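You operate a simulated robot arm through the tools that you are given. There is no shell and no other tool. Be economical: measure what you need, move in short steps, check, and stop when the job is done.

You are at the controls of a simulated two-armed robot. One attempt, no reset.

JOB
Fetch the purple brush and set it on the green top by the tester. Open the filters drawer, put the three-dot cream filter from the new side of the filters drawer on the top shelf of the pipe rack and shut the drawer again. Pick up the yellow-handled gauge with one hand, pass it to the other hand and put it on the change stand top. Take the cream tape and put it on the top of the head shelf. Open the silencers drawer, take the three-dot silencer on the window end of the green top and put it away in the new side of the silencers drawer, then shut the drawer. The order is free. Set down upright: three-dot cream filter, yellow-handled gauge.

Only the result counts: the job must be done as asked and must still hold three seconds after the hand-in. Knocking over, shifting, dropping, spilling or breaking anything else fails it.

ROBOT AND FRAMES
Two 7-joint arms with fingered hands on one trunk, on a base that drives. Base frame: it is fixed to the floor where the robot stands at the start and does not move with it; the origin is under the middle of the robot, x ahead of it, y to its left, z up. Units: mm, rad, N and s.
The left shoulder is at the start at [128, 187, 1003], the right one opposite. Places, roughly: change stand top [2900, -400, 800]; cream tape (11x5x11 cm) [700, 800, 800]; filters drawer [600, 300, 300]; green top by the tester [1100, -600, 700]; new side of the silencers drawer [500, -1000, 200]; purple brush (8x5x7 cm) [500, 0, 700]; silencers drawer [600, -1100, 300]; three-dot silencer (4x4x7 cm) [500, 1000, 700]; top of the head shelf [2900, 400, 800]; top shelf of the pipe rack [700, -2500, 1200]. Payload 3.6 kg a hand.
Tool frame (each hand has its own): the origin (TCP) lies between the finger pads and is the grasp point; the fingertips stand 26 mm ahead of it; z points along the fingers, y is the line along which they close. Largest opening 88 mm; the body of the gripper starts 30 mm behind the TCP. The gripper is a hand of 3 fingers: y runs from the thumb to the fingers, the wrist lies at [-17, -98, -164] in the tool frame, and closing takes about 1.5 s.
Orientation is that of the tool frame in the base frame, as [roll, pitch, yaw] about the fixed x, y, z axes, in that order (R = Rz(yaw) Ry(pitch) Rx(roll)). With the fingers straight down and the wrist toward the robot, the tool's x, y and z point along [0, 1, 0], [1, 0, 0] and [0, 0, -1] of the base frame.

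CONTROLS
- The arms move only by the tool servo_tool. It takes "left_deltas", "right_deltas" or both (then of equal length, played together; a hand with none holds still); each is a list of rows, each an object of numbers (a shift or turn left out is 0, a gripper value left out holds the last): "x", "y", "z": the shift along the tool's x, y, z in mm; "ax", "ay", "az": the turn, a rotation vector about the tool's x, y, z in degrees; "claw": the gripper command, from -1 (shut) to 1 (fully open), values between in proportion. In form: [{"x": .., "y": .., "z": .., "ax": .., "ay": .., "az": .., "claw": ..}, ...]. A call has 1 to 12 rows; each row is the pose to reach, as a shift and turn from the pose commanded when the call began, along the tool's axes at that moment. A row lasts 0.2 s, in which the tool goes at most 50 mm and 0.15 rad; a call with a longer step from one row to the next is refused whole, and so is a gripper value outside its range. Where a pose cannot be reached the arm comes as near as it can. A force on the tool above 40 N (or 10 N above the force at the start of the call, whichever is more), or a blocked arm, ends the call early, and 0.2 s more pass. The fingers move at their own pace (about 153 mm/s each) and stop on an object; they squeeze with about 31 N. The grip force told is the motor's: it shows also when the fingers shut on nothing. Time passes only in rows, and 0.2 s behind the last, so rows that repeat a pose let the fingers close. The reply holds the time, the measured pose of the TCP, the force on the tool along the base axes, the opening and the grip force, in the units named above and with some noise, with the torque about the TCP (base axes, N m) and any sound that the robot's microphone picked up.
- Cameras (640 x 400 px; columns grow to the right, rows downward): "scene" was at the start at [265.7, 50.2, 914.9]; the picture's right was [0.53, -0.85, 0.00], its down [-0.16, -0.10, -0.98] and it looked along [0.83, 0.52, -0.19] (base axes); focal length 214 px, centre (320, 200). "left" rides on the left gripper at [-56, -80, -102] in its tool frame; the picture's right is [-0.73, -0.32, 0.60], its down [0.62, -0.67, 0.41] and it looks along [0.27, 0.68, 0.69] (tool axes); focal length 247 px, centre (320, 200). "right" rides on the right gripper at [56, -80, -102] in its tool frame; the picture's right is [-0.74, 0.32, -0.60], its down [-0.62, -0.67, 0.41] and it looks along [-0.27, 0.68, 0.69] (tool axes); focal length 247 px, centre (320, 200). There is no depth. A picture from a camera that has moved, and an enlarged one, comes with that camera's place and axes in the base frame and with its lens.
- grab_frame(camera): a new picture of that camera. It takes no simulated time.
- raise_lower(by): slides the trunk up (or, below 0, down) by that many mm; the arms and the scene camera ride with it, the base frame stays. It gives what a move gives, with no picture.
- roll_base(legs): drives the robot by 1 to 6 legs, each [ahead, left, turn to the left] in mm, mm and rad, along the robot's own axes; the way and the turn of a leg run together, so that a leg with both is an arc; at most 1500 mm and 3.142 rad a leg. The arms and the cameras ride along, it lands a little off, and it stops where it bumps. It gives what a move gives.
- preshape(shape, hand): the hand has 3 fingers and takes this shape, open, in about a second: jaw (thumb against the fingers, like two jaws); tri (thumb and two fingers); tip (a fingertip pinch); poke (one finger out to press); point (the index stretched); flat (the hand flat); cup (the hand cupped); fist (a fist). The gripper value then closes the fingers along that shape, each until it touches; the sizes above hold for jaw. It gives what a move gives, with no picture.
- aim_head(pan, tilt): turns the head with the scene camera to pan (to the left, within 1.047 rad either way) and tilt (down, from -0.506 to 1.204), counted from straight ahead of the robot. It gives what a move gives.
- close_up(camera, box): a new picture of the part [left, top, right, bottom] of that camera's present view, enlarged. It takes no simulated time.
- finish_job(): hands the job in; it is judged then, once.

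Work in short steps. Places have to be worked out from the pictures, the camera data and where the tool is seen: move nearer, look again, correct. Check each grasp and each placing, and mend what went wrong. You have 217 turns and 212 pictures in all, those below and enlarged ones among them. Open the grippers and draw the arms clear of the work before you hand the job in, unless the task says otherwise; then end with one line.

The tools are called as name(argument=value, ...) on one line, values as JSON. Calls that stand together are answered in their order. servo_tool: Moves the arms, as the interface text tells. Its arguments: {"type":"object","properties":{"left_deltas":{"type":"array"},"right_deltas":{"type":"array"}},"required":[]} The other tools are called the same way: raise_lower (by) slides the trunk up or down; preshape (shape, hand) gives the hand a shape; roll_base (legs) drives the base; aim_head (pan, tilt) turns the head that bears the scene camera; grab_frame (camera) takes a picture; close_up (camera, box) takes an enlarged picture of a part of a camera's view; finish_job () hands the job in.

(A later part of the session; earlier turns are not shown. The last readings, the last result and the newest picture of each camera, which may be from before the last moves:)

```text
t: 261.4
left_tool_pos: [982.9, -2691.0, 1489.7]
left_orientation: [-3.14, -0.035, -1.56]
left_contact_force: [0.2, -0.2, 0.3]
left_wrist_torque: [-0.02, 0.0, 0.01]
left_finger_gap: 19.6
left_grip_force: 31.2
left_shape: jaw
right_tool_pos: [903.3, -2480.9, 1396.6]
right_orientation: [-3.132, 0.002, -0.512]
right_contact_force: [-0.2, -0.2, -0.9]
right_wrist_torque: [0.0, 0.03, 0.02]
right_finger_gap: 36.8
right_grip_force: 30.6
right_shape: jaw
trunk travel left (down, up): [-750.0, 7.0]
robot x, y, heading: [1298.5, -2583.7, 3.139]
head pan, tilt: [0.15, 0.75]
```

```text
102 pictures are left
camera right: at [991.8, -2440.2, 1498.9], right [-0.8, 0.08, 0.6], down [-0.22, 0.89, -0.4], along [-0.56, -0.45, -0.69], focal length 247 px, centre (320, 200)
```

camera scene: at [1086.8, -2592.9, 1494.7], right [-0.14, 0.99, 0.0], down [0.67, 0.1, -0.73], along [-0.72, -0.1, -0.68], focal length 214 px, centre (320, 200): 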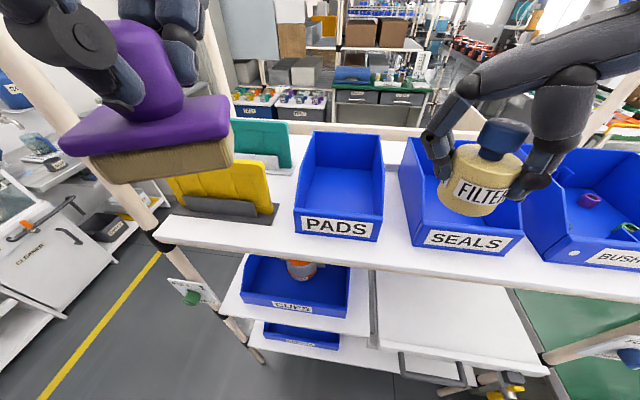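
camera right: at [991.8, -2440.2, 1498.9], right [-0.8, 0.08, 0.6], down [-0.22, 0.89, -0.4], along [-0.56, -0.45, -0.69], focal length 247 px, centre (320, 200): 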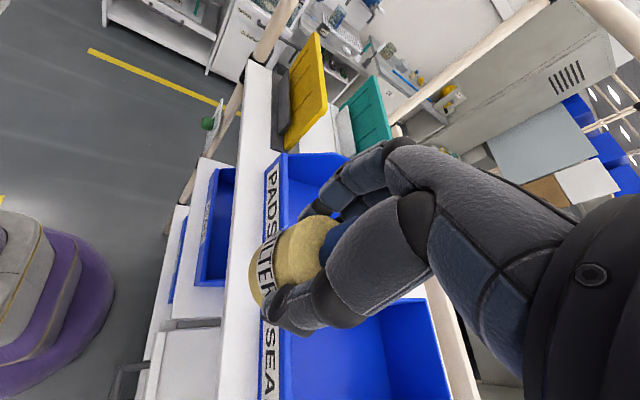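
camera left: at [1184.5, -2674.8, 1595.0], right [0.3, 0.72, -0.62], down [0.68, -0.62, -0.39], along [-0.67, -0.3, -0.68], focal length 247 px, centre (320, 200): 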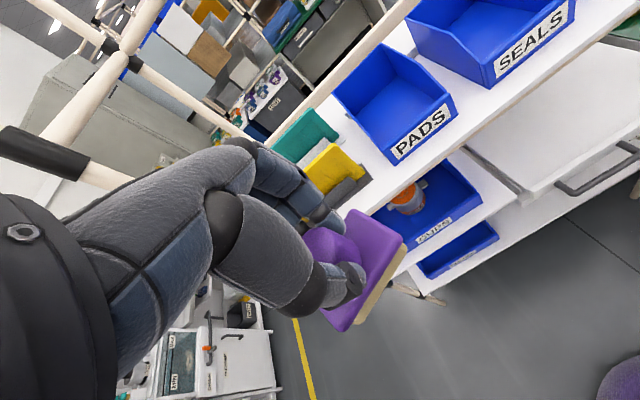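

close_up(camera="scene", box=[320, 190, 480, 290])

```text
4.00 times, centred on (400, 240) of scene
camera zoom: at [1086.8, -2592.9, 1494.7], right [-0.14, 0.99, 0.0], down [0.67, 0.1, -0.73], along [-0.72, -0.1, -0.68], focal length 858 px, centre (0, 40)
```

zoom: 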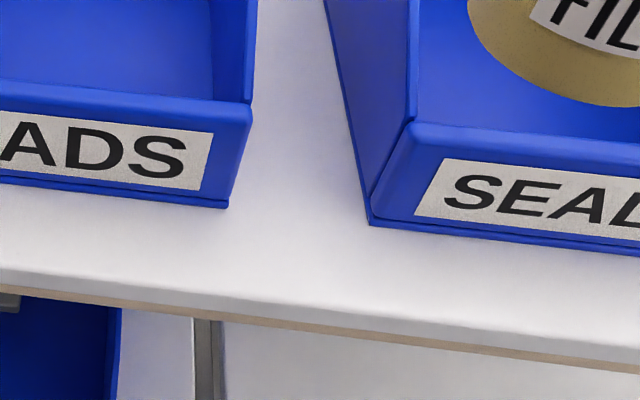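

Strip measured: bins' fronts x≈850, shelf edge x≈895, gap y -2524…-2462. I'll set the filter at (876,-2485): align and descend to just above.

servo_tool(right_deltas=[{"x": -11, "y": 8, "z": 20}, {"x": -22, "y": 17, "z": 55}, {"x": -22, "y": 17, "z": 95}, {"x": -22, "y": 17, "z": 135}])

grab_frame(camera="scene")

grab_frame(camera="right")

```text
t: 262.4
left_tool_pos: [981.7, -2690.7, 1490.4]
left_orientation: [-3.141, -0.035, -1.561]
left_contact_force: [0.1, -0.2, -0.5]
left_wrist_torque: [-0.02, -0.02, 0.02]
left_finger_gap: 19.7
left_grip_force: 30.8
left_shape: jaw
right_tool_pos: [876.5, -2481.0, 1260.8]
right_orientation: [-3.134, 0.001, -0.511]
right_contact_force: [0.9, -0.8, -1.0]
right_wrist_torque: [0.03, 0.02, -0.02]
right_finger_gap: 37.1
right_grip_force: 31.0
right_shape: jaw
trunk travel left (down, up): [-750.0, 7.0]
robot x, y, heading: [1303.7, -2582.1, 3.132]
head pan, tilt: [0.15, 0.75]
```

```text
100 pictures are left
camera scene: at [1085.5, -2593.0, 1494.4], right [-0.14, 0.99, 0.0], down [0.68, 0.1, -0.73], along [-0.72, -0.1, -0.68], focal length 214 px, centre (320, 200)
```

scene: 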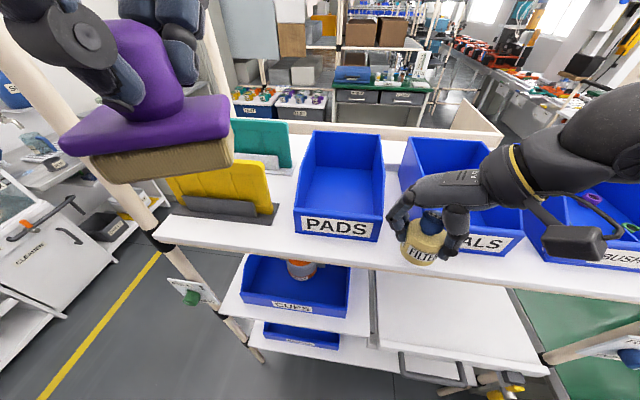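

```text
99 pictures are left
camera right: at [964.6, -2441.4, 1363.3], right [-0.8, 0.08, 0.6], down [-0.22, 0.89, -0.4], along [-0.56, -0.45, -0.69], focal length 247 px, centre (320, 200)
```

right: 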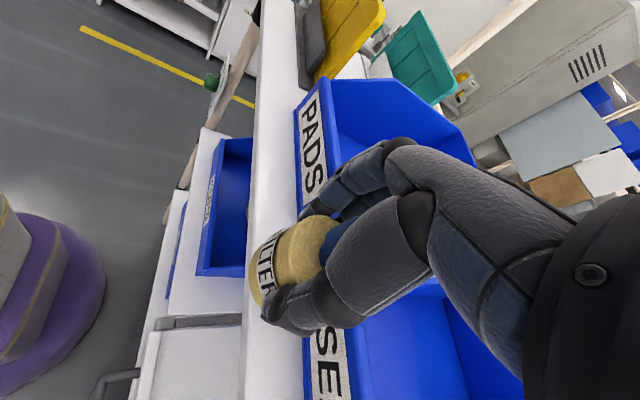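

close_up(camera="scene", box=[350, 180, 500, 275])

close_up(camera="right", box=[220, 160, 400, 350])

```text
4.21 times, centred on (425, 228) of scene
camera zoom: at [1085.5, -2593.0, 1494.4], right [-0.14, 0.99, 0.0], down [0.68, 0.1, -0.73], along [-0.72, -0.1, -0.68], focal length 903 px, centre (-122, 84)
```

zoom: 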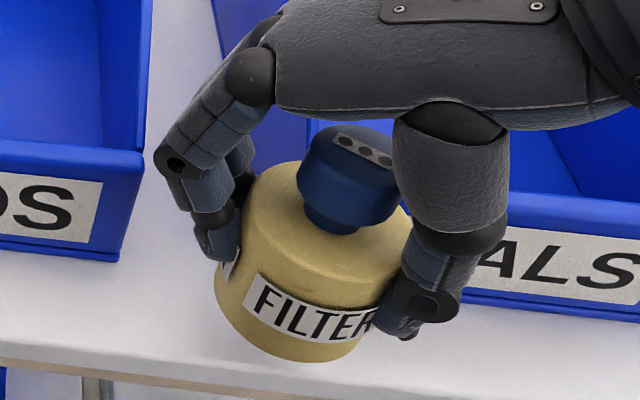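

```text
2.11 times, centred on (310, 255) of right
camera zoom: at [964.6, -2441.4, 1363.3], right [-0.8, 0.08, 0.6], down [-0.22, 0.89, -0.4], along [-0.56, -0.45, -0.69], focal length 520 px, centre (341, 84)
```

zoom: 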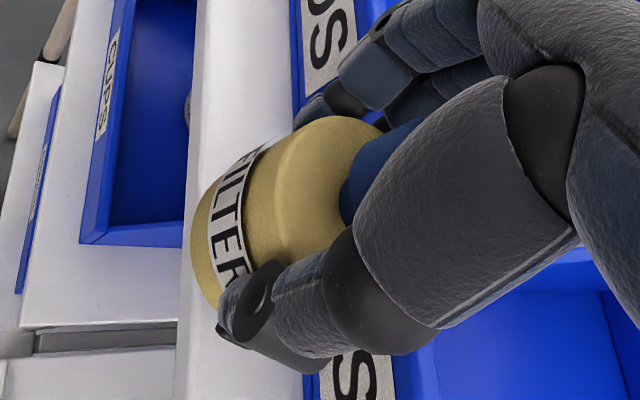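

Comparing in one image, the filter would overhang ~15 mm; I shift it 13 mm toward the bins, then descend slowly to contact.

servo_tool(right_deltas=[{"x": -11, "y": 6.4}, {"x": -11, "y": 6.4, "z": 8}, {"x": -11, "y": 6.4, "z": 14}])

close_up(camera="scene", box=[350, 180, 500, 275])

```text
t: 263.2
left_tool_pos: [984.0, -2691.0, 1488.7]
left_orientation: [-3.14, -0.036, -1.561]
left_contact_force: [0.0, -0.1, -0.8]
left_wrist_torque: [0.01, -0.02, 0.0]
left_finger_gap: 19.5
left_grip_force: 31.4
left_shape: jaw
right_tool_pos: [864.2, -2482.8, 1245.9]
right_orientation: [-3.133, 0.002, -0.511]
right_contact_force: [2.3, -0.4, 0.6]
right_wrist_torque: [-0.01, 0.01, -0.01]
right_finger_gap: 36.9
right_grip_force: 30.8
right_shape: jaw
trunk travel left (down, up): [-750.0, 7.0]
robot x, y, heading: [1298.2, -2580.9, 3.131]
head pan, tilt: [0.15, 0.75]
```

```text
4.21 times, centred on (425, 228) of scene
camera zoom: at [1086.9, -2593.2, 1494.6], right [-0.14, 0.99, 0.0], down [0.68, 0.1, -0.73], along [-0.72, -0.1, -0.68], focal length 903 px, centre (-122, 84)
```

zoom: 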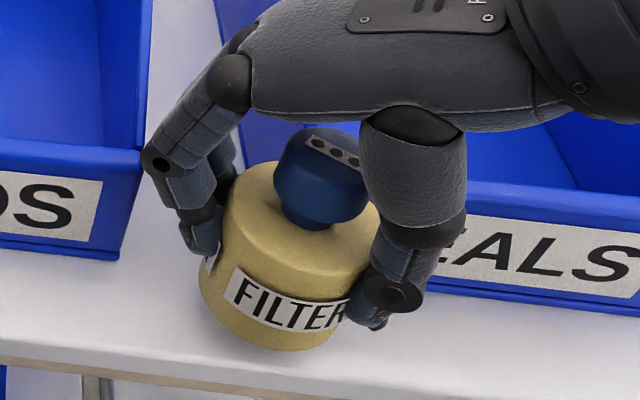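

Good alignment. Descending the last millimetres.

servo_tool(right_deltas=[{"z": 4}, {"z": 8}, {"z": 8}])

```text
t: 264.0
left_tool_pos: [982.3, -2691.0, 1489.6]
left_orientation: [-3.141, -0.036, -1.56]
left_contact_force: [-0.1, 0.0, -0.8]
left_wrist_torque: [-0.02, -0.01, -0.01]
left_finger_gap: 19.7
left_grip_force: 30.9
left_shape: jaw
right_tool_pos: [863.7, -2483.5, 1238.8]
right_orientation: [-3.133, 0.001, -0.511]
right_contact_force: [0.9, 0.3, 0.1]
right_wrist_torque: [-0.01, -0.01, -0.01]
right_finger_gap: 37.0
right_grip_force: 31.1
right_shape: jaw
trunk travel left (down, up): [-750.0, 7.0]
robot x, y, heading: [1297.3, -2580.8, 3.133]
head pan, tilt: [0.15, 0.75]
```

servo_tool(right_deltas=[{"z": 3}, {"z": 6}, {"z": 6}])

close_up(camera="scene", box=[350, 180, 500, 275])

```text
t: 264.8
left_tool_pos: [982.7, -2690.8, 1489.5]
left_orientation: [-3.14, -0.035, -1.562]
left_contact_force: [-0.3, 0.3, -0.5]
left_wrist_torque: [0.01, 0.04, 0.01]
left_finger_gap: 19.7
left_grip_force: 31.4
left_shape: jaw
right_tool_pos: [863.4, -2484.5, 1232.5]
right_orientation: [-3.132, 0.002, -0.511]
right_contact_force: [2.1, 0.3, 0.1]
right_wrist_torque: [-0.07, 0.03, 0.02]
right_finger_gap: 36.9
right_grip_force: 30.7
right_shape: jaw
trunk travel left (down, up): [-750.0, 7.0]
robot x, y, heading: [1297.5, -2585.4, 3.136]
head pan, tilt: [0.15, 0.75]
```

```text
4.21 times, centred on (425, 228) of scene
camera zoom: at [1086.5, -2593.1, 1494.6], right [-0.14, 0.99, 0.0], down [0.68, 0.1, -0.73], along [-0.72, -0.1, -0.68], focal length 903 px, centre (-122, 84)
```

zoom: 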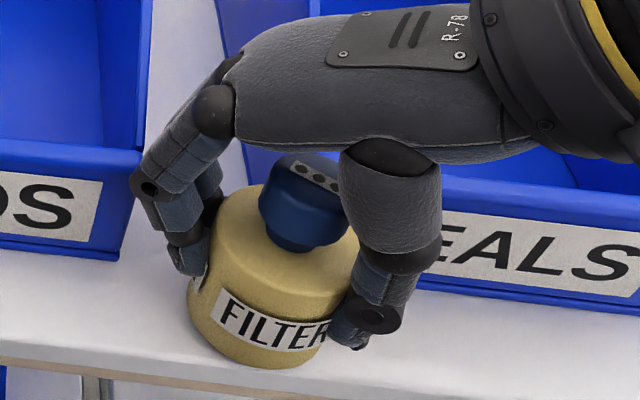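

servo_tool(right_deltas=[{"z": 2}, {"z": 4}, {"z": 4}])

```text
t: 265.6
left_tool_pos: [983.3, -2690.2, 1490.6]
left_orientation: [-3.138, -0.034, -1.56]
left_contact_force: [0.3, 0.4, 0.0]
left_wrist_torque: [0.03, 0.01, 0.01]
left_finger_gap: 19.5
left_grip_force: 31.2
left_shape: jaw
right_tool_pos: [863.2, -2484.2, 1228.7]
right_orientation: [-3.134, 0.004, -0.511]
right_contact_force: [2.8, 1.2, 7.1]
right_wrist_torque: [-0.01, 0.03, 0.01]
right_finger_gap: 37.1
right_grip_force: 31.1
right_shape: jaw
trunk travel left (down, up): [-750.0, 7.0]
robot x, y, heading: [1297.7, -2585.2, 3.135]
head pan, tilt: [0.15, 0.75]
```

Contact (7 N). I press 1 mm more and open gradually.

servo_tool(right_deltas=[{"z": 1}, {"z": 1, "claw": -0.12}, {"z": 1, "claw": -0.05}, {"z": 1, "claw": 0.02}, {"z": 1, "claw": 0.06}, {"z": 1, "claw": 0.06}])

close_up(camera="scene", box=[350, 180, 500, 275])

close_up(camera="right", box=[220, 160, 400, 350])

```text
t: 267.0
left_tool_pos: [982.6, -2689.9, 1490.0]
left_orientation: [-3.14, -0.035, -1.563]
left_contact_force: [0.1, -0.1, 0.2]
left_wrist_torque: [-0.01, -0.01, 0.0]
left_finger_gap: 19.4
left_grip_force: 30.8
left_shape: jaw
right_tool_pos: [862.6, -2484.1, 1228.0]
right_orientation: [-3.133, 0.001, -0.509]
right_contact_force: [1.6, 0.6, -1.2]
right_wrist_torque: [-0.03, 0.04, -0.02]
right_finger_gap: 46.3
right_grip_force: 0.0
right_shape: jaw
trunk travel left (down, up): [-750.0, 7.0]
robot x, y, heading: [1300.2, -2583.5, 3.13]
head pan, tilt: [0.15, 0.75]
```

```text
4.21 times, centred on (425, 228) of scene
camera zoom: at [1086.4, -2593.0, 1494.5], right [-0.14, 0.99, 0.0], down [0.68, 0.1, -0.73], along [-0.72, -0.1, -0.68], focal length 903 px, centre (-122, 84)
```

zoom: 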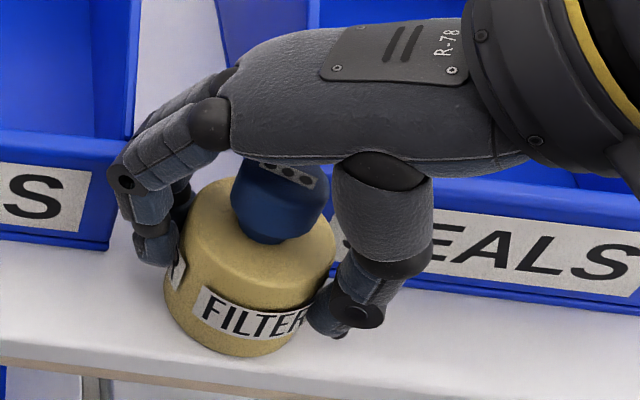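

```text
2.11 times, centred on (310, 255) of right
camera zoom: at [952.4, -2443.7, 1330.3], right [-0.8, 0.08, 0.6], down [-0.22, 0.89, -0.4], along [-0.56, -0.45, -0.69], focal length 520 px, centre (341, 84)
```

zoom: 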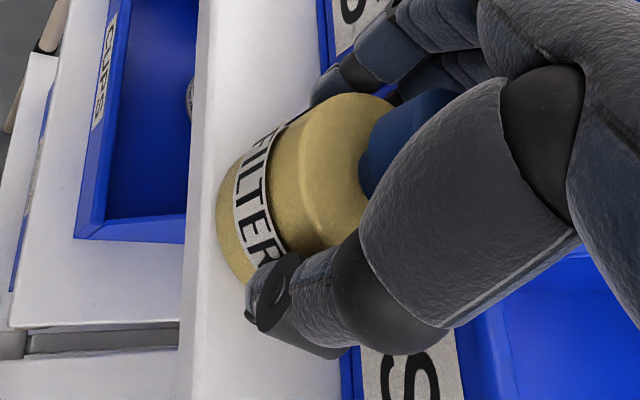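

The filter is down; the PADS bin got nudged about 4 mm by the opening finger. I keep the opening as is and lift straight up carefully.

servo_tool(right_deltas=[{"z": -6}, {"z": -14}, {"z": -24}])

close_up(camera="scene", box=[350, 180, 500, 275])

```text
t: 267.8
left_tool_pos: [982.7, -2691.2, 1489.7]
left_orientation: [-3.139, -0.035, -1.562]
left_contact_force: [0.2, -0.3, -0.8]
left_wrist_torque: [0.0, -0.02, 0.03]
left_finger_gap: 19.6
left_grip_force: 31.0
left_shape: jaw
right_tool_pos: [863.5, -2484.1, 1251.0]
right_orientation: [-3.133, 0.002, -0.51]
right_contact_force: [0.5, 0.2, -1.3]
right_wrist_torque: [0.0, -0.01, 0.0]
right_finger_gap: 47.3
right_grip_force: 0.1
right_shape: jaw
trunk travel left (down, up): [-750.0, 7.0]
robot x, y, heading: [1298.7, -2581.0, 3.132]
head pan, tilt: [0.15, 0.75]
```

```text
4.21 times, centred on (425, 228) of scene
camera zoom: at [1086.3, -2593.3, 1494.5], right [-0.14, 0.99, 0.0], down [0.68, 0.1, -0.73], along [-0.72, -0.1, -0.68], focal length 903 px, centre (-122, 84)
```

zoom: 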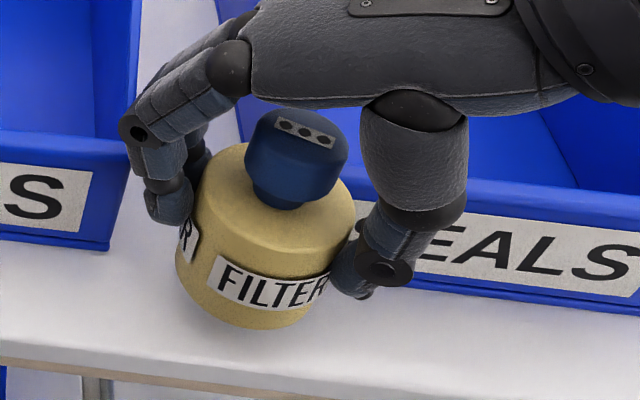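

The filter still rode up with the fingers. I shift it 18 mm away from PADS and 9 mm toward the edge, set it down again and open wider there.

servo_tool(right_deltas=[{"x": -1, "y": -10}, {"x": -1, "y": -20}, {"x": -1, "y": -20, "z": 8}, {"x": -1, "y": -20, "z": 16}, {"x": -1, "y": -20, "z": 20}])

close_up(camera="scene", box=[350, 180, 500, 275])

```text
t: 269.0
left_tool_pos: [984.1, -2690.7, 1489.7]
left_orientation: [-3.139, -0.035, -1.561]
left_contact_force: [-0.1, 0.3, -0.9]
left_wrist_torque: [0.03, -0.02, -0.02]
left_finger_gap: 19.7
left_grip_force: 31.0
left_shape: jaw
right_tool_pos: [872.6, -2464.7, 1233.0]
right_orientation: [-3.134, 0.002, -0.511]
right_contact_force: [-0.7, 0.5, 1.5]
right_wrist_torque: [-0.02, 0.02, 0.0]
right_finger_gap: 47.5
right_grip_force: 0.0
right_shape: jaw
trunk travel left (down, up): [-750.0, 7.0]
robot x, y, heading: [1300.6, -2587.6, 3.129]
head pan, tilt: [0.15, 0.75]
```

```text
4.21 times, centred on (425, 228) of scene
camera zoom: at [1086.4, -2593.0, 1494.6], right [-0.14, 0.99, 0.0], down [0.68, 0.1, -0.73], along [-0.72, -0.1, -0.68], focal length 903 px, centre (-122, 84)
```

zoom: 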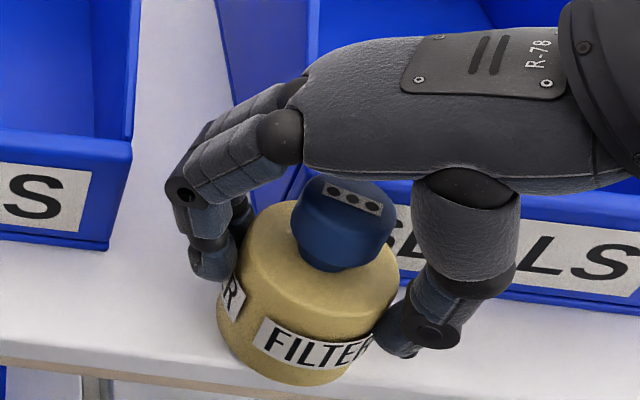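

Slightly over the edge now; I shift 9 mm inward, lower to contact and open wider.

servo_tool(right_deltas=[{"x": -8, "y": 4.5}, {"x": -8, "y": 4.5, "z": 3}, {"x": -8, "y": 4.5, "z": 6}, {"x": -8, "y": 4.5, "z": 6, "claw": 0.15}, {"x": -8, "y": 4.5, "z": 6, "claw": 0.25}, {"x": -8, "y": 4.5, "z": 6, "claw": 0.3}, {"x": -8, "y": 4.5, "z": 6, "claw": 0.3}])

close_up(camera="scene", box=[350, 180, 500, 275])

close_up(camera="right", box=[220, 160, 400, 350])

```text
t: 270.6
left_tool_pos: [982.4, -2691.7, 1490.1]
left_orientation: [-3.14, -0.036, -1.562]
left_contact_force: [0.2, 0.9, -0.6]
left_wrist_torque: [-0.01, 0.0, -0.01]
left_finger_gap: 19.8
left_grip_force: 30.9
left_shape: jaw
right_tool_pos: [862.1, -2467.2, 1226.9]
right_orientation: [-3.131, 0.004, -0.512]
right_contact_force: [-0.1, -1.0, -0.4]
right_wrist_torque: [-0.02, 0.04, 0.03]
right_finger_gap: 56.7
right_grip_force: 0.1
right_shape: jaw
trunk travel left (down, up): [-750.0, 7.0]
robot x, y, heading: [1297.8, -2584.2, 3.133]
head pan, tilt: [0.15, 0.75]
```

```text
4.21 times, centred on (425, 228) of scene
camera zoom: at [1086.3, -2593.3, 1494.5], right [-0.14, 0.99, 0.0], down [0.68, 0.1, -0.73], along [-0.72, -0.1, -0.68], focal length 903 px, centre (-122, 84)
```

zoom: 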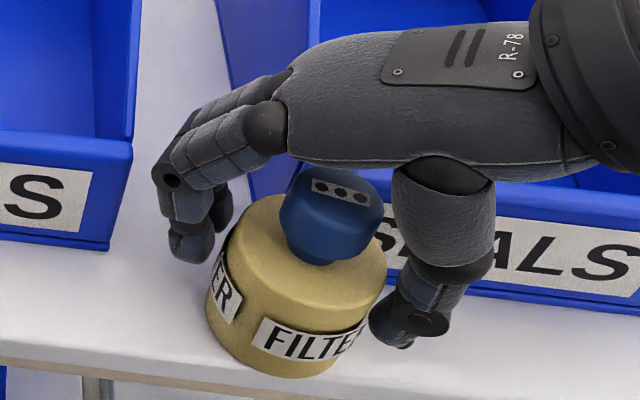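

```text
2.11 times, centred on (310, 255) of right
camera zoom: at [951.2, -2425.7, 1330.1], right [-0.8, 0.08, 0.6], down [-0.22, 0.89, -0.4], along [-0.56, -0.45, -0.69], focal length 520 px, centre (341, 84)
```

zoom: 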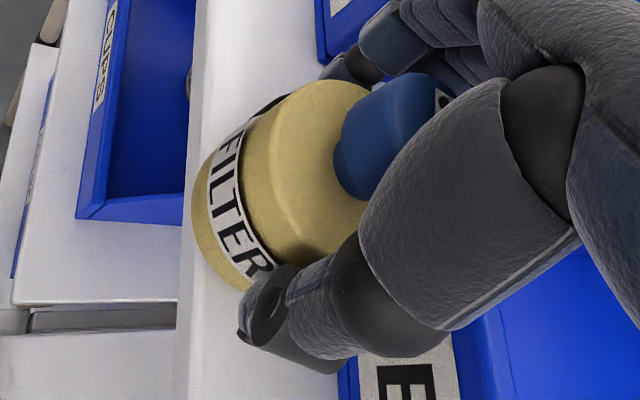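

The filter stands on the shelf, fingers clear. I lift the hand straight up.

servo_tool(right_deltas=[{"x": 0, "y": 2, "z": -5}, {"x": 0, "y": 2, "z": -12}, {"y": 2, "z": -20}])

close_up(camera="scene", box=[350, 180, 500, 275])

```text
t: 271.4
left_tool_pos: [983.1, -2690.7, 1490.6]
left_orientation: [-3.14, -0.035, -1.561]
left_contact_force: [-0.6, 0.6, -0.9]
left_wrist_torque: [0.0, -0.03, -0.02]
left_finger_gap: 19.7
left_grip_force: 30.9
left_shape: jaw
right_tool_pos: [862.1, -2467.9, 1247.3]
right_orientation: [-3.132, 0.002, -0.511]
right_contact_force: [0.0, -0.7, 1.0]
right_wrist_torque: [0.0, -0.02, -0.01]
right_finger_gap: 56.9
right_grip_force: 0.0
right_shape: jaw
trunk travel left (down, up): [-750.0, 7.0]
robot x, y, heading: [1298.8, -2585.7, 3.135]
head pan, tilt: [0.15, 0.75]
```

```text
4.21 times, centred on (425, 228) of scene
camera zoom: at [1086.4, -2593.1, 1494.5], right [-0.14, 0.99, 0.0], down [0.68, 0.1, -0.73], along [-0.72, -0.1, -0.68], focal length 903 px, centre (-122, 84)
```

zoom: 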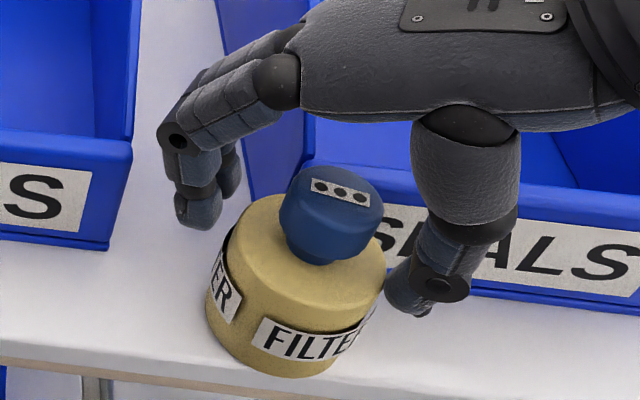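

Filter stays put. I raise the hand clear and back away from the rack.

servo_tool(right_deltas=[{"z": -30}, {"z": -70}, {"z": -115}, {"z": -160}])

grab_frame(camera="scene")

roll_base(legs=[[-350, 0, 0]])

close_up(camera="scene", box=[200, 50, 500, 240])

```text
t: 272.4
left_tool_pos: [983.6, -2691.5, 1489.2]
left_orientation: [-3.141, -0.037, -1.563]
left_contact_force: [0.1, 0.2, -0.7]
left_wrist_torque: [0.03, -0.01, 0.04]
left_finger_gap: 19.4
left_grip_force: 31.8
left_shape: jaw
right_tool_pos: [861.1, -2469.8, 1403.2]
right_orientation: [-3.131, 0.002, -0.514]
right_contact_force: [0.1, -0.1, 0.1]
right_wrist_torque: [0.01, 0.02, 0.0]
right_finger_gap: 57.0
right_grip_force: 0.0
right_shape: jaw
trunk travel left (down, up): [-750.0, 7.0]
robot x, y, heading: [1298.4, -2584.0, 3.129]
head pan, tilt: [0.15, 0.75]
```

```text
87 pictures are left
camera scene: at [1086.6, -2594.1, 1494.6], right [-0.14, 0.99, 0.0], down [0.68, 0.1, -0.73], along [-0.72, -0.1, -0.68], focal length 214 px, centre (320, 200)
```

scene: 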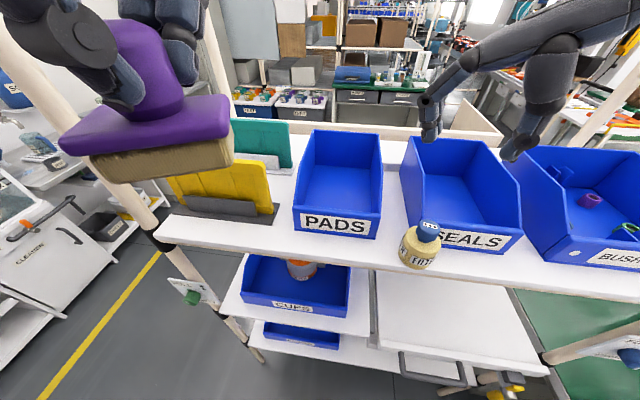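

```text
t: 274.6
left_tool_pos: [1313.6, -2692.7, 1489.4]
left_orientation: [-3.139, -0.035, -1.562]
left_contact_force: [-0.4, -0.2, -0.3]
left_wrist_torque: [0.01, -0.01, -0.02]
left_finger_gap: 19.7
left_grip_force: 31.5
left_shape: jaw
right_tool_pos: [1189.8, -2474.2, 1405.5]
right_orientation: [-3.133, 0.003, -0.51]
right_contact_force: [-0.4, -0.2, 0.6]
right_wrist_torque: [0.0, -0.05, -0.02]
right_finger_gap: 56.8
right_grip_force: 0.1
right_shape: jaw
trunk travel left (down, up): [-750.0, 7.0]
robot x, y, heading: [1631.3, -2587.1, 3.131]
head pan, tilt: [0.15, 0.75]
```

```text
2.11 times, centred on (350, 145) of scene
camera zoom: at [1416.0, -2595.9, 1494.4], right [-0.14, 0.99, 0.0], down [0.68, 0.1, -0.73], along [-0.72, -0.1, -0.68], focal length 452 px, centre (257, 316)
```

zoom: 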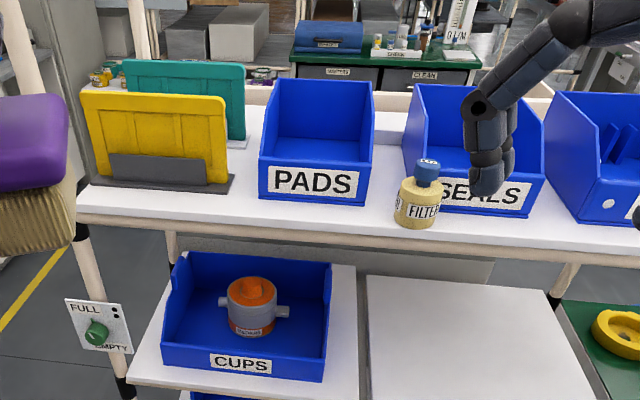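

The filter stands well on the top shelf. Now the brush: I return right hand to its default turn and drive back to the tester's far side.

servo_tool(right_deltas=[{"az": 8, "claw": 1}, {"az": 16, "claw": 1}, {"az": 24, "claw": 1}, {"az": 32, "claw": 1}, {"az": 40, "claw": 1}, {"az": 48, "claw": 1}, {"az": 56, "claw": 1}, {"az": 60, "claw": 1}])

roll_base(legs=[[-180, 0, 0.008], [0, -1300, 0], [0, -720, 0]])

aim_head(pan=0.0, tilt=0.75)

grab_frame(camera="scene")

```text
t: 276.4
left_tool_pos: [1312.9, -2694.2, 1489.8]
left_orientation: [-3.14, -0.035, -1.561]
left_contact_force: [-0.3, -0.8, -0.8]
left_wrist_torque: [-0.02, -0.04, 0.01]
left_finger_gap: 19.6
left_grip_force: 30.8
left_shape: jaw
right_tool_pos: [1190.0, -2473.4, 1404.6]
right_orientation: [-3.139, 0.008, -1.56]
right_contact_force: [-0.2, 0.3, 0.0]
right_wrist_torque: [0.01, -0.02, -0.03]
right_finger_gap: 87.8
right_grip_force: 0.1
right_shape: jaw
trunk travel left (down, up): [-750.0, 7.0]
robot x, y, heading: [1629.1, -2584.8, 3.138]
head pan, tilt: [0.15, 0.75]
```

```text
t: 287.6
left_tool_pos: [1479.4, -689.1, 1489.5]
left_orientation: [-3.14, -0.035, -1.533]
left_contact_force: [-1.2, -0.4, -1.0]
left_wrist_torque: [0.01, -0.04, 0.02]
left_finger_gap: 19.4
left_grip_force: 31.1
left_shape: jaw
right_tool_pos: [1349.6, -472.1, 1404.9]
right_orientation: [-3.139, 0.01, -1.531]
right_contact_force: [0.4, 0.1, 0.8]
right_wrist_torque: [0.01, -0.01, 0.01]
right_finger_gap: 87.8
right_grip_force: 0.0
right_shape: jaw
trunk travel left (down, up): [-750.0, 7.0]
robot x, y, heading: [1787.3, -574.0, -3.118]
head pan, tilt: [0.15, 0.75]
```

```text
t: 288.2
left_tool_pos: [1479.5, -688.2, 1490.3]
left_orientation: [-3.141, -0.037, -1.532]
left_contact_force: [-0.3, 0.5, -1.0]
left_wrist_torque: [0.02, -0.02, -0.02]
left_finger_gap: 19.8
left_grip_force: 31.2
left_shape: jaw
right_tool_pos: [1350.8, -470.5, 1404.9]
right_orientation: [-3.14, 0.01, -1.53]
right_contact_force: [0.4, -0.3, -0.1]
right_wrist_torque: [-0.02, 0.01, -0.06]
right_finger_gap: 87.7
right_grip_force: 0.1
right_shape: jaw
trunk travel left (down, up): [-750.0, 7.0]
robot x, y, heading: [1790.7, -570.4, -3.12]
head pan, tilt: [0.0, 0.75]
```

```text
85 pictures are left
camera scene: at [1578.9, -574.6, 1494.5], right [-0.02, 1.0, 0.0], down [0.68, 0.01, -0.73], along [-0.73, -0.02, -0.68], focal length 214 px, centre (320, 200)
```

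scene: 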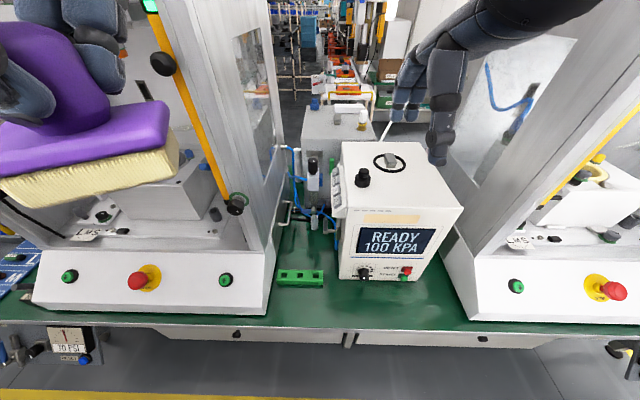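

Tester top is ~1120 high, so I retract the right hand, move closer, and lower the trunk. The brush will be set on the front strip first, then moved deeper by the right hand.

servo_tool(right_deltas=[{"y": -20, "z": -10}, {"y": -40, "z": -20}, {"y": -60, "z": -30}, {"y": -75, "z": -40}])

roll_base(legs=[[110, 0, -0.02]])

raise_lower(by=-390)

grab_frame(camera="scene")

```text
t: 289.2
left_tool_pos: [1481.1, -688.6, 1490.1]
left_orientation: [-3.138, -0.035, -1.532]
left_contact_force: [0.9, -0.4, 0.2]
left_wrist_torque: [0.02, 0.02, -0.01]
left_finger_gap: 19.4
left_grip_force: 31.1
left_shape: jaw
right_tool_pos: [1425.3, -469.4, 1446.1]
right_orientation: [-3.14, 0.007, -1.53]
right_contact_force: [0.1, -0.4, -0.1]
right_wrist_torque: [0.01, 0.01, 0.01]
right_finger_gap: 88.0
right_grip_force: 0.2
right_shape: jaw
trunk travel left (down, up): [-750.0, 7.0]
robot x, y, heading: [1789.7, -570.1, -3.118]
head pan, tilt: [0.0, 0.75]
```

```text
t: 290.4
left_tool_pos: [1366.8, -684.0, 1489.2]
left_orientation: [-3.14, -0.033, -1.551]
left_contact_force: [0.4, -0.7, -0.5]
left_wrist_torque: [0.0, -0.01, -0.01]
left_finger_gap: 19.7
left_grip_force: 30.7
left_shape: jaw
right_tool_pos: [1315.9, -464.0, 1445.9]
right_orientation: [-3.14, 0.006, -1.547]
right_contact_force: [-0.2, -0.2, -0.4]
right_wrist_torque: [-0.04, -0.01, -0.02]
right_finger_gap: 87.9
right_grip_force: 0.0
right_shape: jaw
trunk travel left (down, up): [-750.0, 7.0]
robot x, y, heading: [1679.1, -574.6, -3.137]
head pan, tilt: [0.0, 0.75]
```

```text
t: 294.2
left_tool_pos: [1344.1, -684.0, 1073.5]
left_orientation: [-3.056, -0.038, -1.552]
left_contact_force: [-0.2, -0.4, -0.3]
left_wrist_torque: [-0.04, -0.02, -0.03]
left_finger_gap: 19.6
left_grip_force: 31.1
left_shape: jaw
right_tool_pos: [1316.2, -464.2, 1056.6]
right_orientation: [-3.139, 0.007, -1.546]
right_contact_force: [-0.3, -0.6, 0.1]
right_wrist_torque: [-0.01, -0.03, -0.01]
right_finger_gap: 87.6
right_grip_force: 0.1
right_shape: jaw
trunk travel left (down, up): [-360.0, 397.0]
robot x, y, heading: [1682.3, -572.5, -3.142]
head pan, tilt: [0.0, 0.75]
```

```text
84 pictures are left
camera scene: at [1449.3, -572.9, 1093.9], right [0.0, 1.0, 0.0], down [0.68, 0.0, -0.73], along [-0.73, 0.0, -0.68], focal length 214 px, centre (320, 200)
```

scene: 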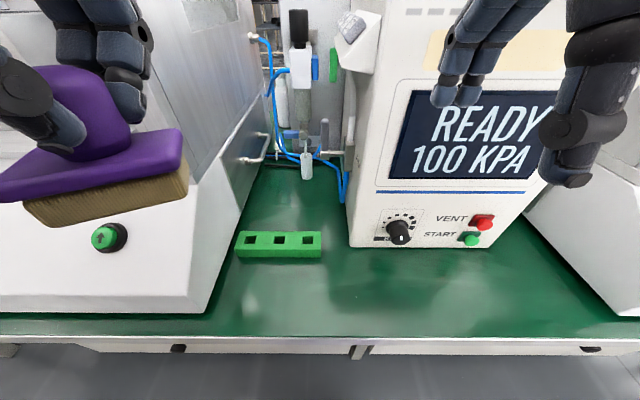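

Clear view. I lower the brush with the left hand onto the front strip at about (1272,-640).

servo_tool(left_deltas=[{"x": -15, "y": 20, "z": 30, "ax": -2}, {"x": -30, "y": 40, "z": 65, "ax": -4}, {"x": -44, "y": 60, "z": 105, "ax": -4.9}, {"x": -44, "y": 72, "z": 150, "ax": -4.9}, {"x": -44, "y": 72, "z": 195, "ax": -4.9}, {"x": -44, "y": 72, "z": 240, "ax": -4.9}, {"x": -44, "y": 72, "z": 275, "ax": -4.9}, {"x": -44, "y": 72, "z": 290, "ax": -4.9}])

grab_frame(camera="scene")

```text
t: 296.0
left_tool_pos: [1298.7, -651.9, 778.0]
left_orientation: [-3.141, -0.037, -1.553]
left_contact_force: [-0.2, 0.4, -0.3]
left_wrist_torque: [-0.03, -0.01, 0.0]
left_finger_gap: 19.7
left_grip_force: 31.1
left_shape: jaw
right_tool_pos: [1315.8, -464.7, 1055.8]
right_orientation: [-3.139, 0.009, -1.546]
right_contact_force: [-0.3, 0.2, 0.2]
right_wrist_torque: [0.04, 0.02, 0.01]
right_finger_gap: 87.9
right_grip_force: 0.0
right_shape: jaw
trunk travel left (down, up): [-360.0, 397.0]
robot x, y, heading: [1678.5, -571.7, -3.138]
head pan, tilt: [0.0, 0.75]
```

```text
83 pictures are left
camera scene: at [1449.2, -573.0, 1093.9], right [0.0, 1.0, 0.0], down [0.68, 0.0, -0.73], along [-0.73, 0.0, -0.68], focal length 214 px, centre (320, 200)
```

scene: 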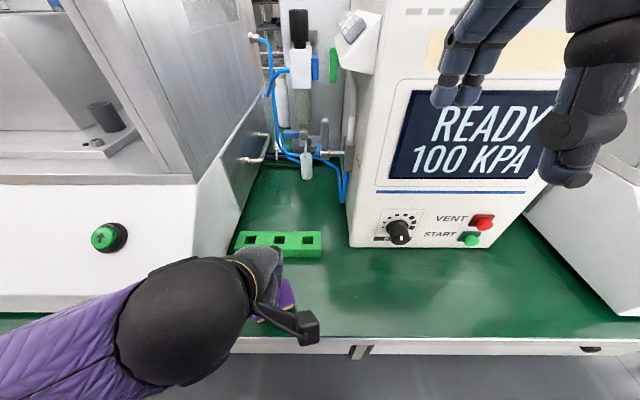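

I move it 22 mm further in and lower to contact, then release.

servo_tool(left_deltas=[{"x": -10, "y": 12, "z": 0}, {"x": -15, "y": 22, "z": 4}, {"x": -15, "y": 22, "z": 9}, {"x": -15, "y": 22, "z": 13}])

grab_frame(camera="left")

```text
t: 297.0
left_tool_pos: [1274.1, -638.6, 764.1]
left_orientation: [3.14, -0.037, -1.551]
left_contact_force: [0.1, 0.5, 2.4]
left_wrist_torque: [-0.01, -0.09, 0.01]
left_finger_gap: 19.7
left_grip_force: 31.2
left_shape: jaw
right_tool_pos: [1316.7, -464.3, 1056.2]
right_orientation: [-3.141, 0.009, -1.548]
right_contact_force: [0.0, 1.1, 0.4]
right_wrist_torque: [0.03, -0.01, -0.02]
right_finger_gap: 87.7
right_grip_force: 0.1
right_shape: jaw
trunk travel left (down, up): [-360.0, 397.0]
robot x, y, heading: [1677.9, -576.9, -3.139]
head pan, tilt: [0.0, 0.75]
```

```text
82 pictures are left
camera left: at [1353.0, -579.2, 863.8], right [0.3, 0.72, -0.63], down [0.68, -0.63, -0.39], along [-0.67, -0.31, -0.68], focal length 247 px, centre (320, 200)
```

left: 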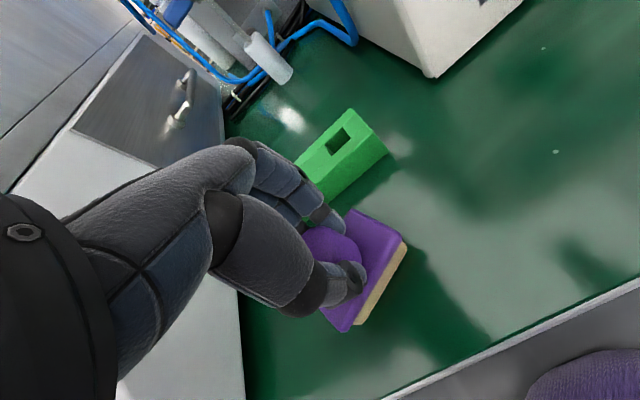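

Contact made. I release with a moderate opening and lift the left hand away.

servo_tool(left_deltas=[{"z": 1}, {"z": 1, "claw": -0.2}, {"z": 1, "claw": 0.0}, {"z": 1, "claw": 0.1}, {"z": 1, "claw": 0.1}, {"z": -20, "claw": 0.1}, {"z": -60, "claw": 0.1}, {"z": -100, "claw": 0.1}, {"z": -145, "claw": 0.1}, {"y": -40, "z": -175, "claw": 0.1}, {"y": -70, "z": -210, "claw": 0.1}])

grab_frame(camera="scene")

```text
t: 299.6
left_tool_pos: [1323.4, -685.1, 949.9]
left_orientation: [-3.115, -0.145, -1.424]
left_contact_force: [0.0, 0.2, 0.1]
left_wrist_torque: [-0.05, 0.0, 0.01]
left_finger_gap: 48.1
left_grip_force: 0.0
left_shape: jaw
right_tool_pos: [1315.5, -464.3, 1056.3]
right_orientation: [-3.138, 0.01, -1.548]
right_contact_force: [-0.7, 0.9, 0.1]
right_wrist_torque: [0.0, 0.0, 0.03]
right_finger_gap: 87.7
right_grip_force: 0.0
right_shape: jaw
trunk travel left (down, up): [-360.0, 397.0]
robot x, y, heading: [1682.2, -573.9, -3.139]
head pan, tilt: [0.0, 0.75]
stopped in row 11 (left hand): the arm was blocked; the commanded pose is now the measured one
```

```text
81 pictures are left
camera scene: at [1443.6, -585.3, 1109.1], right [-0.14, 0.99, 0.0], down [0.54, 0.08, -0.84], along [-0.83, -0.12, -0.54], focal length 214 px, centre (320, 200)
```

scene: 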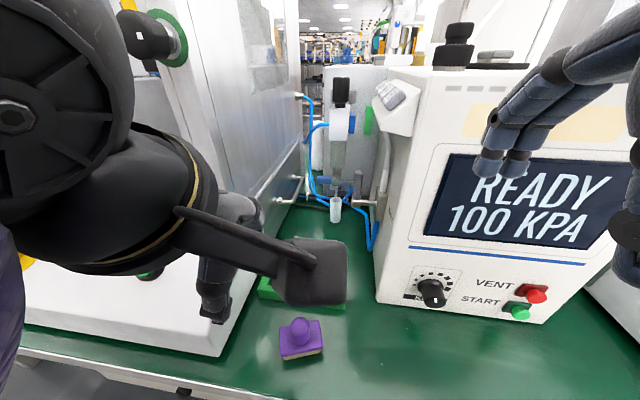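

The left arm touched my own head. I move the left hand lower and outward to clear it.

servo_tool(left_deltas=[{"x": 10, "y": 10, "z": 15}, {"x": 30, "y": 10, "z": 30}, {"x": 50, "y": 5, "z": 45}, {"x": 70, "z": 50}])

aim_head(pan=0.0, tilt=0.75)

grab_frame(camera="scene")

```text
t: 300.6
left_tool_pos: [1335.6, -755.9, 916.5]
left_orientation: [-3.133, -0.118, -1.428]
left_contact_force: [-0.8, 0.0, 0.4]
left_wrist_torque: [0.0, -0.01, 0.03]
left_finger_gap: 48.3
left_grip_force: 0.1
left_shape: jaw
right_tool_pos: [1315.2, -465.5, 1056.0]
right_orientation: [-3.139, 0.01, -1.546]
right_contact_force: [-0.4, 0.2, -0.1]
right_wrist_torque: [0.0, 0.0, -0.01]
right_finger_gap: 87.5
right_grip_force: 0.1
right_shape: jaw
trunk travel left (down, up): [-360.0, 397.0]
robot x, y, heading: [1683.9, -573.3, -3.136]
head pan, tilt: [0.0, 0.75]
```

```text
t: 301.2
left_tool_pos: [1335.7, -756.6, 916.1]
left_orientation: [-3.133, -0.12, -1.429]
left_contact_force: [-0.9, 0.2, -0.1]
left_wrist_torque: [0.0, 0.02, -0.02]
left_finger_gap: 47.9
left_grip_force: 0.1
left_shape: jaw
right_tool_pos: [1315.9, -464.5, 1055.4]
right_orientation: [-3.139, 0.008, -1.546]
right_contact_force: [-0.2, 0.0, -0.2]
right_wrist_torque: [-0.02, -0.01, -0.03]
right_finger_gap: 87.6
right_grip_force: 0.0
right_shape: jaw
trunk travel left (down, up): [-360.0, 397.0]
robot x, y, heading: [1683.9, -571.8, -3.139]
head pan, tilt: [0.0, 0.75]
```

```text
80 pictures are left
camera scene: at [1449.1, -573.0, 1093.8], right [0.0, 1.0, 0.0], down [0.68, 0.0, -0.73], along [-0.73, 0.0, -0.68], focal length 214 px, centre (320, 200)
```

scene: 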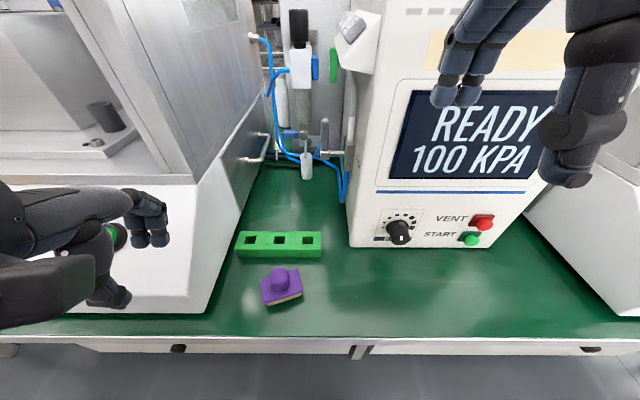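

Brush knob at ≈(1276,-638). Now the right hand goes down on it and grips.

servo_tool(right_deltas=[{"x": 40, "y": 10, "z": 20}, {"x": 80, "y": 20, "z": 45}, {"x": 120, "y": 30, "z": 75}, {"x": 155, "y": 36, "z": 110}, {"x": 172, "y": 40, "z": 155}, {"x": 172, "y": 40, "z": 200}, {"x": 172, "y": 40, "z": 245}, {"x": 172, "y": 40, "z": 275}, {"x": 172, "y": 40, "z": 289}])

grab_frame(camera="right")

```text
refused: row 3 steps farther than a row can; nothing moved
```

```text
79 pictures are left
camera right: at [1397.0, -520.8, 1158.1], right [-0.34, 0.72, 0.6], down [0.65, 0.64, -0.4], along [-0.68, 0.26, -0.69], focal length 247 px, centre (320, 200)
```

right: 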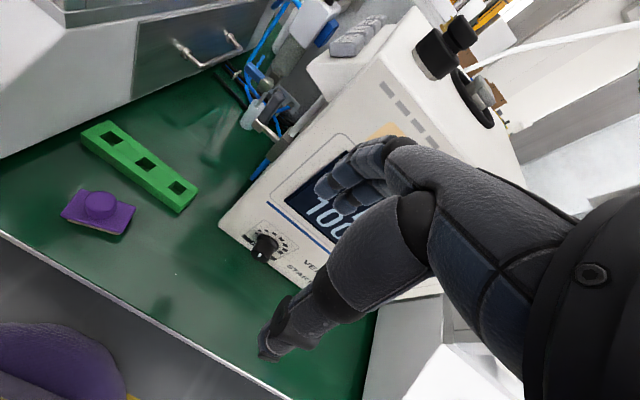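

Right camera confirms the knob at (1278,-639). Same move with smaller steps.

servo_tool(right_deltas=[{"x": 38, "y": 8, "z": 20}, {"x": 76, "y": 16, "z": 42}, {"x": 112, "y": 24, "z": 70}, {"x": 145, "y": 32, "z": 103}, {"x": 172, "y": 39, "z": 143}, {"x": 174, "y": 39, "z": 190}, {"x": 174, "y": 39, "z": 235}, {"x": 174, "y": 39, "z": 270}, {"x": 174, "y": 39, "z": 289}])

grab_frame(camera="right")

```text
t: 303.2
left_tool_pos: [1336.9, -756.9, 915.9]
left_orientation: [-3.133, -0.122, -1.429]
left_contact_force: [-0.2, -1.0, -0.1]
left_wrist_torque: [0.03, -0.01, 0.01]
left_finger_gap: 48.2
left_grip_force: 0.0
left_shape: jaw
right_tool_pos: [1278.5, -638.9, 765.1]
right_orientation: [-3.139, 0.008, -1.546]
right_contact_force: [-0.3, -0.2, -0.1]
right_wrist_torque: [-0.01, 0.0, 0.05]
right_finger_gap: 87.6
right_grip_force: 0.1
right_shape: jaw
trunk travel left (down, up): [-360.0, 397.0]
robot x, y, heading: [1679.9, -566.7, -3.134]
head pan, tilt: [0.0, 0.75]
```

```text
78 pictures are left
camera right: at [1360.7, -694.3, 866.7], right [-0.34, 0.72, 0.6], down [0.65, 0.64, -0.4], along [-0.68, 0.26, -0.69], focal length 247 px, centre (320, 200)
```

right: 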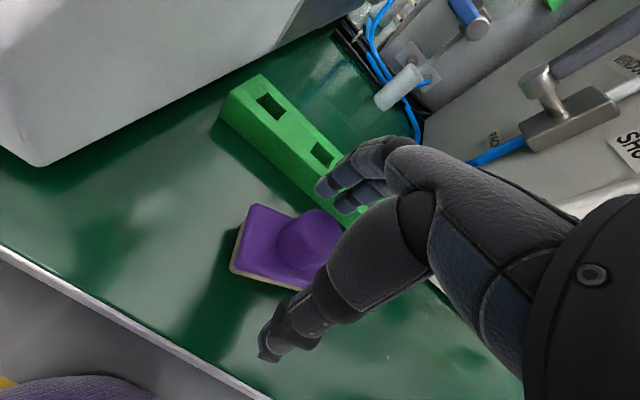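

Knob is between the fingers. I close, lift, and carry it over the tray to the free green behind.

servo_tool(right_deltas=[{"claw": -1}, {"claw": -1}, {"claw": -1}, {"claw": -1}, {"claw": -1}, {"claw": -1}, {"claw": -1}, {"z": -30, "claw": -1}, {"z": -65, "claw": -1}, {"z": -90, "claw": -1}])

servo_tool(right_deltas=[{"y": 35}, {"y": 70}, {"y": 105}, {"y": 140}, {"y": 170}, {"y": 195}])

grab_frame(camera="right")

grab_frame(camera="scene")

```text
t: 305.4
left_tool_pos: [1336.1, -755.4, 915.6]
left_orientation: [-3.133, -0.123, -1.429]
left_contact_force: [1.2, -0.1, 0.1]
left_wrist_torque: [0.02, -0.01, 0.01]
left_finger_gap: 48.3
left_grip_force: 0.1
left_shape: jaw
right_tool_pos: [1279.7, -638.0, 856.4]
right_orientation: [-3.141, 0.008, -1.546]
right_contact_force: [0.1, 0.8, -0.3]
right_wrist_torque: [0.0, 0.02, 0.02]
right_finger_gap: 18.8
right_grip_force: 30.7
right_shape: jaw
trunk travel left (down, up): [-360.0, 397.0]
robot x, y, heading: [1684.1, -571.6, -3.139]
head pan, tilt: [0.0, 0.75]
```

```text
t: 306.8
left_tool_pos: [1335.8, -756.3, 915.5]
left_orientation: [-3.132, -0.122, -1.429]
left_contact_force: [-0.3, 0.2, 0.0]
left_wrist_torque: [0.02, 0.01, -0.01]
left_finger_gap: 47.8
left_grip_force: 0.1
left_shape: jaw
right_tool_pos: [1085.3, -643.8, 854.3]
right_orientation: [-3.138, 0.008, -1.546]
right_contact_force: [0.7, -0.8, -1.3]
right_wrist_torque: [-0.05, -0.04, -0.03]
right_finger_gap: 18.8
right_grip_force: 31.1
right_shape: jaw
trunk travel left (down, up): [-360.0, 397.0]
robot x, y, heading: [1678.6, -576.8, -3.142]
head pan, tilt: [0.0, 0.75]
```

```text
77 pictures are left
camera right: at [1166.3, -699.6, 956.8], right [-0.34, 0.72, 0.6], down [0.65, 0.64, -0.4], along [-0.68, 0.26, -0.69], focal length 247 px, centre (320, 200)
```

right: 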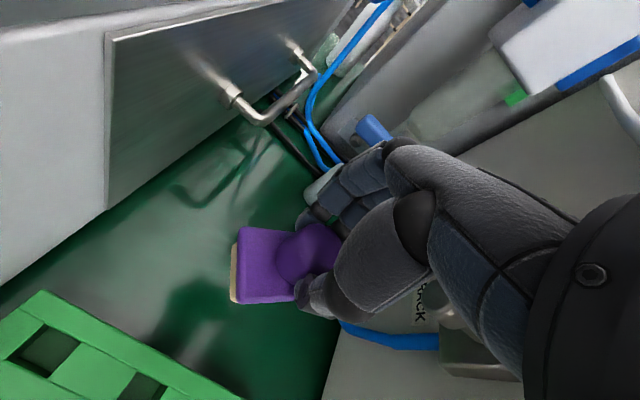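

```text
76 pictures are left
camera scene: at [1449.0, -573.3, 1093.8], right [0.0, 1.0, 0.0], down [0.68, 0.0, -0.73], along [-0.73, 0.0, -0.68], focal length 214 px, centre (320, 200)
```

scene: 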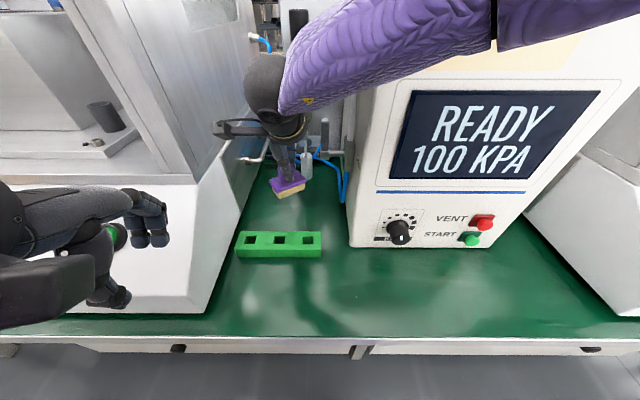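

Clear spot beneath. I lower to the surface.

servo_tool(right_deltas=[{"z": 35}, {"z": 65}, {"z": 80}, {"z": 87}, {"z": 90}])

```text
t: 308.0
left_tool_pos: [1335.4, -756.9, 915.3]
left_orientation: [-3.132, -0.121, -1.429]
left_contact_force: [0.4, 0.3, 0.3]
left_wrist_torque: [-0.02, -0.03, 0.0]
left_finger_gap: 48.0
left_grip_force: 0.0
left_shape: jaw
right_tool_pos: [1091.4, -639.5, 771.7]
right_orientation: [-3.142, 0.009, -1.547]
right_contact_force: [-0.7, -0.7, -0.6]
right_wrist_torque: [-0.01, 0.01, 0.01]
right_finger_gap: 18.7
right_grip_force: 30.6
right_shape: jaw
right hand out of reach, approached as far as the arm can: row 3, 4, 5
trunk travel left (down, up): [-360.0, 397.0]
robot x, y, heading: [1681.4, -573.3, -3.138]
head pan, tilt: [0.0, 0.75]
```

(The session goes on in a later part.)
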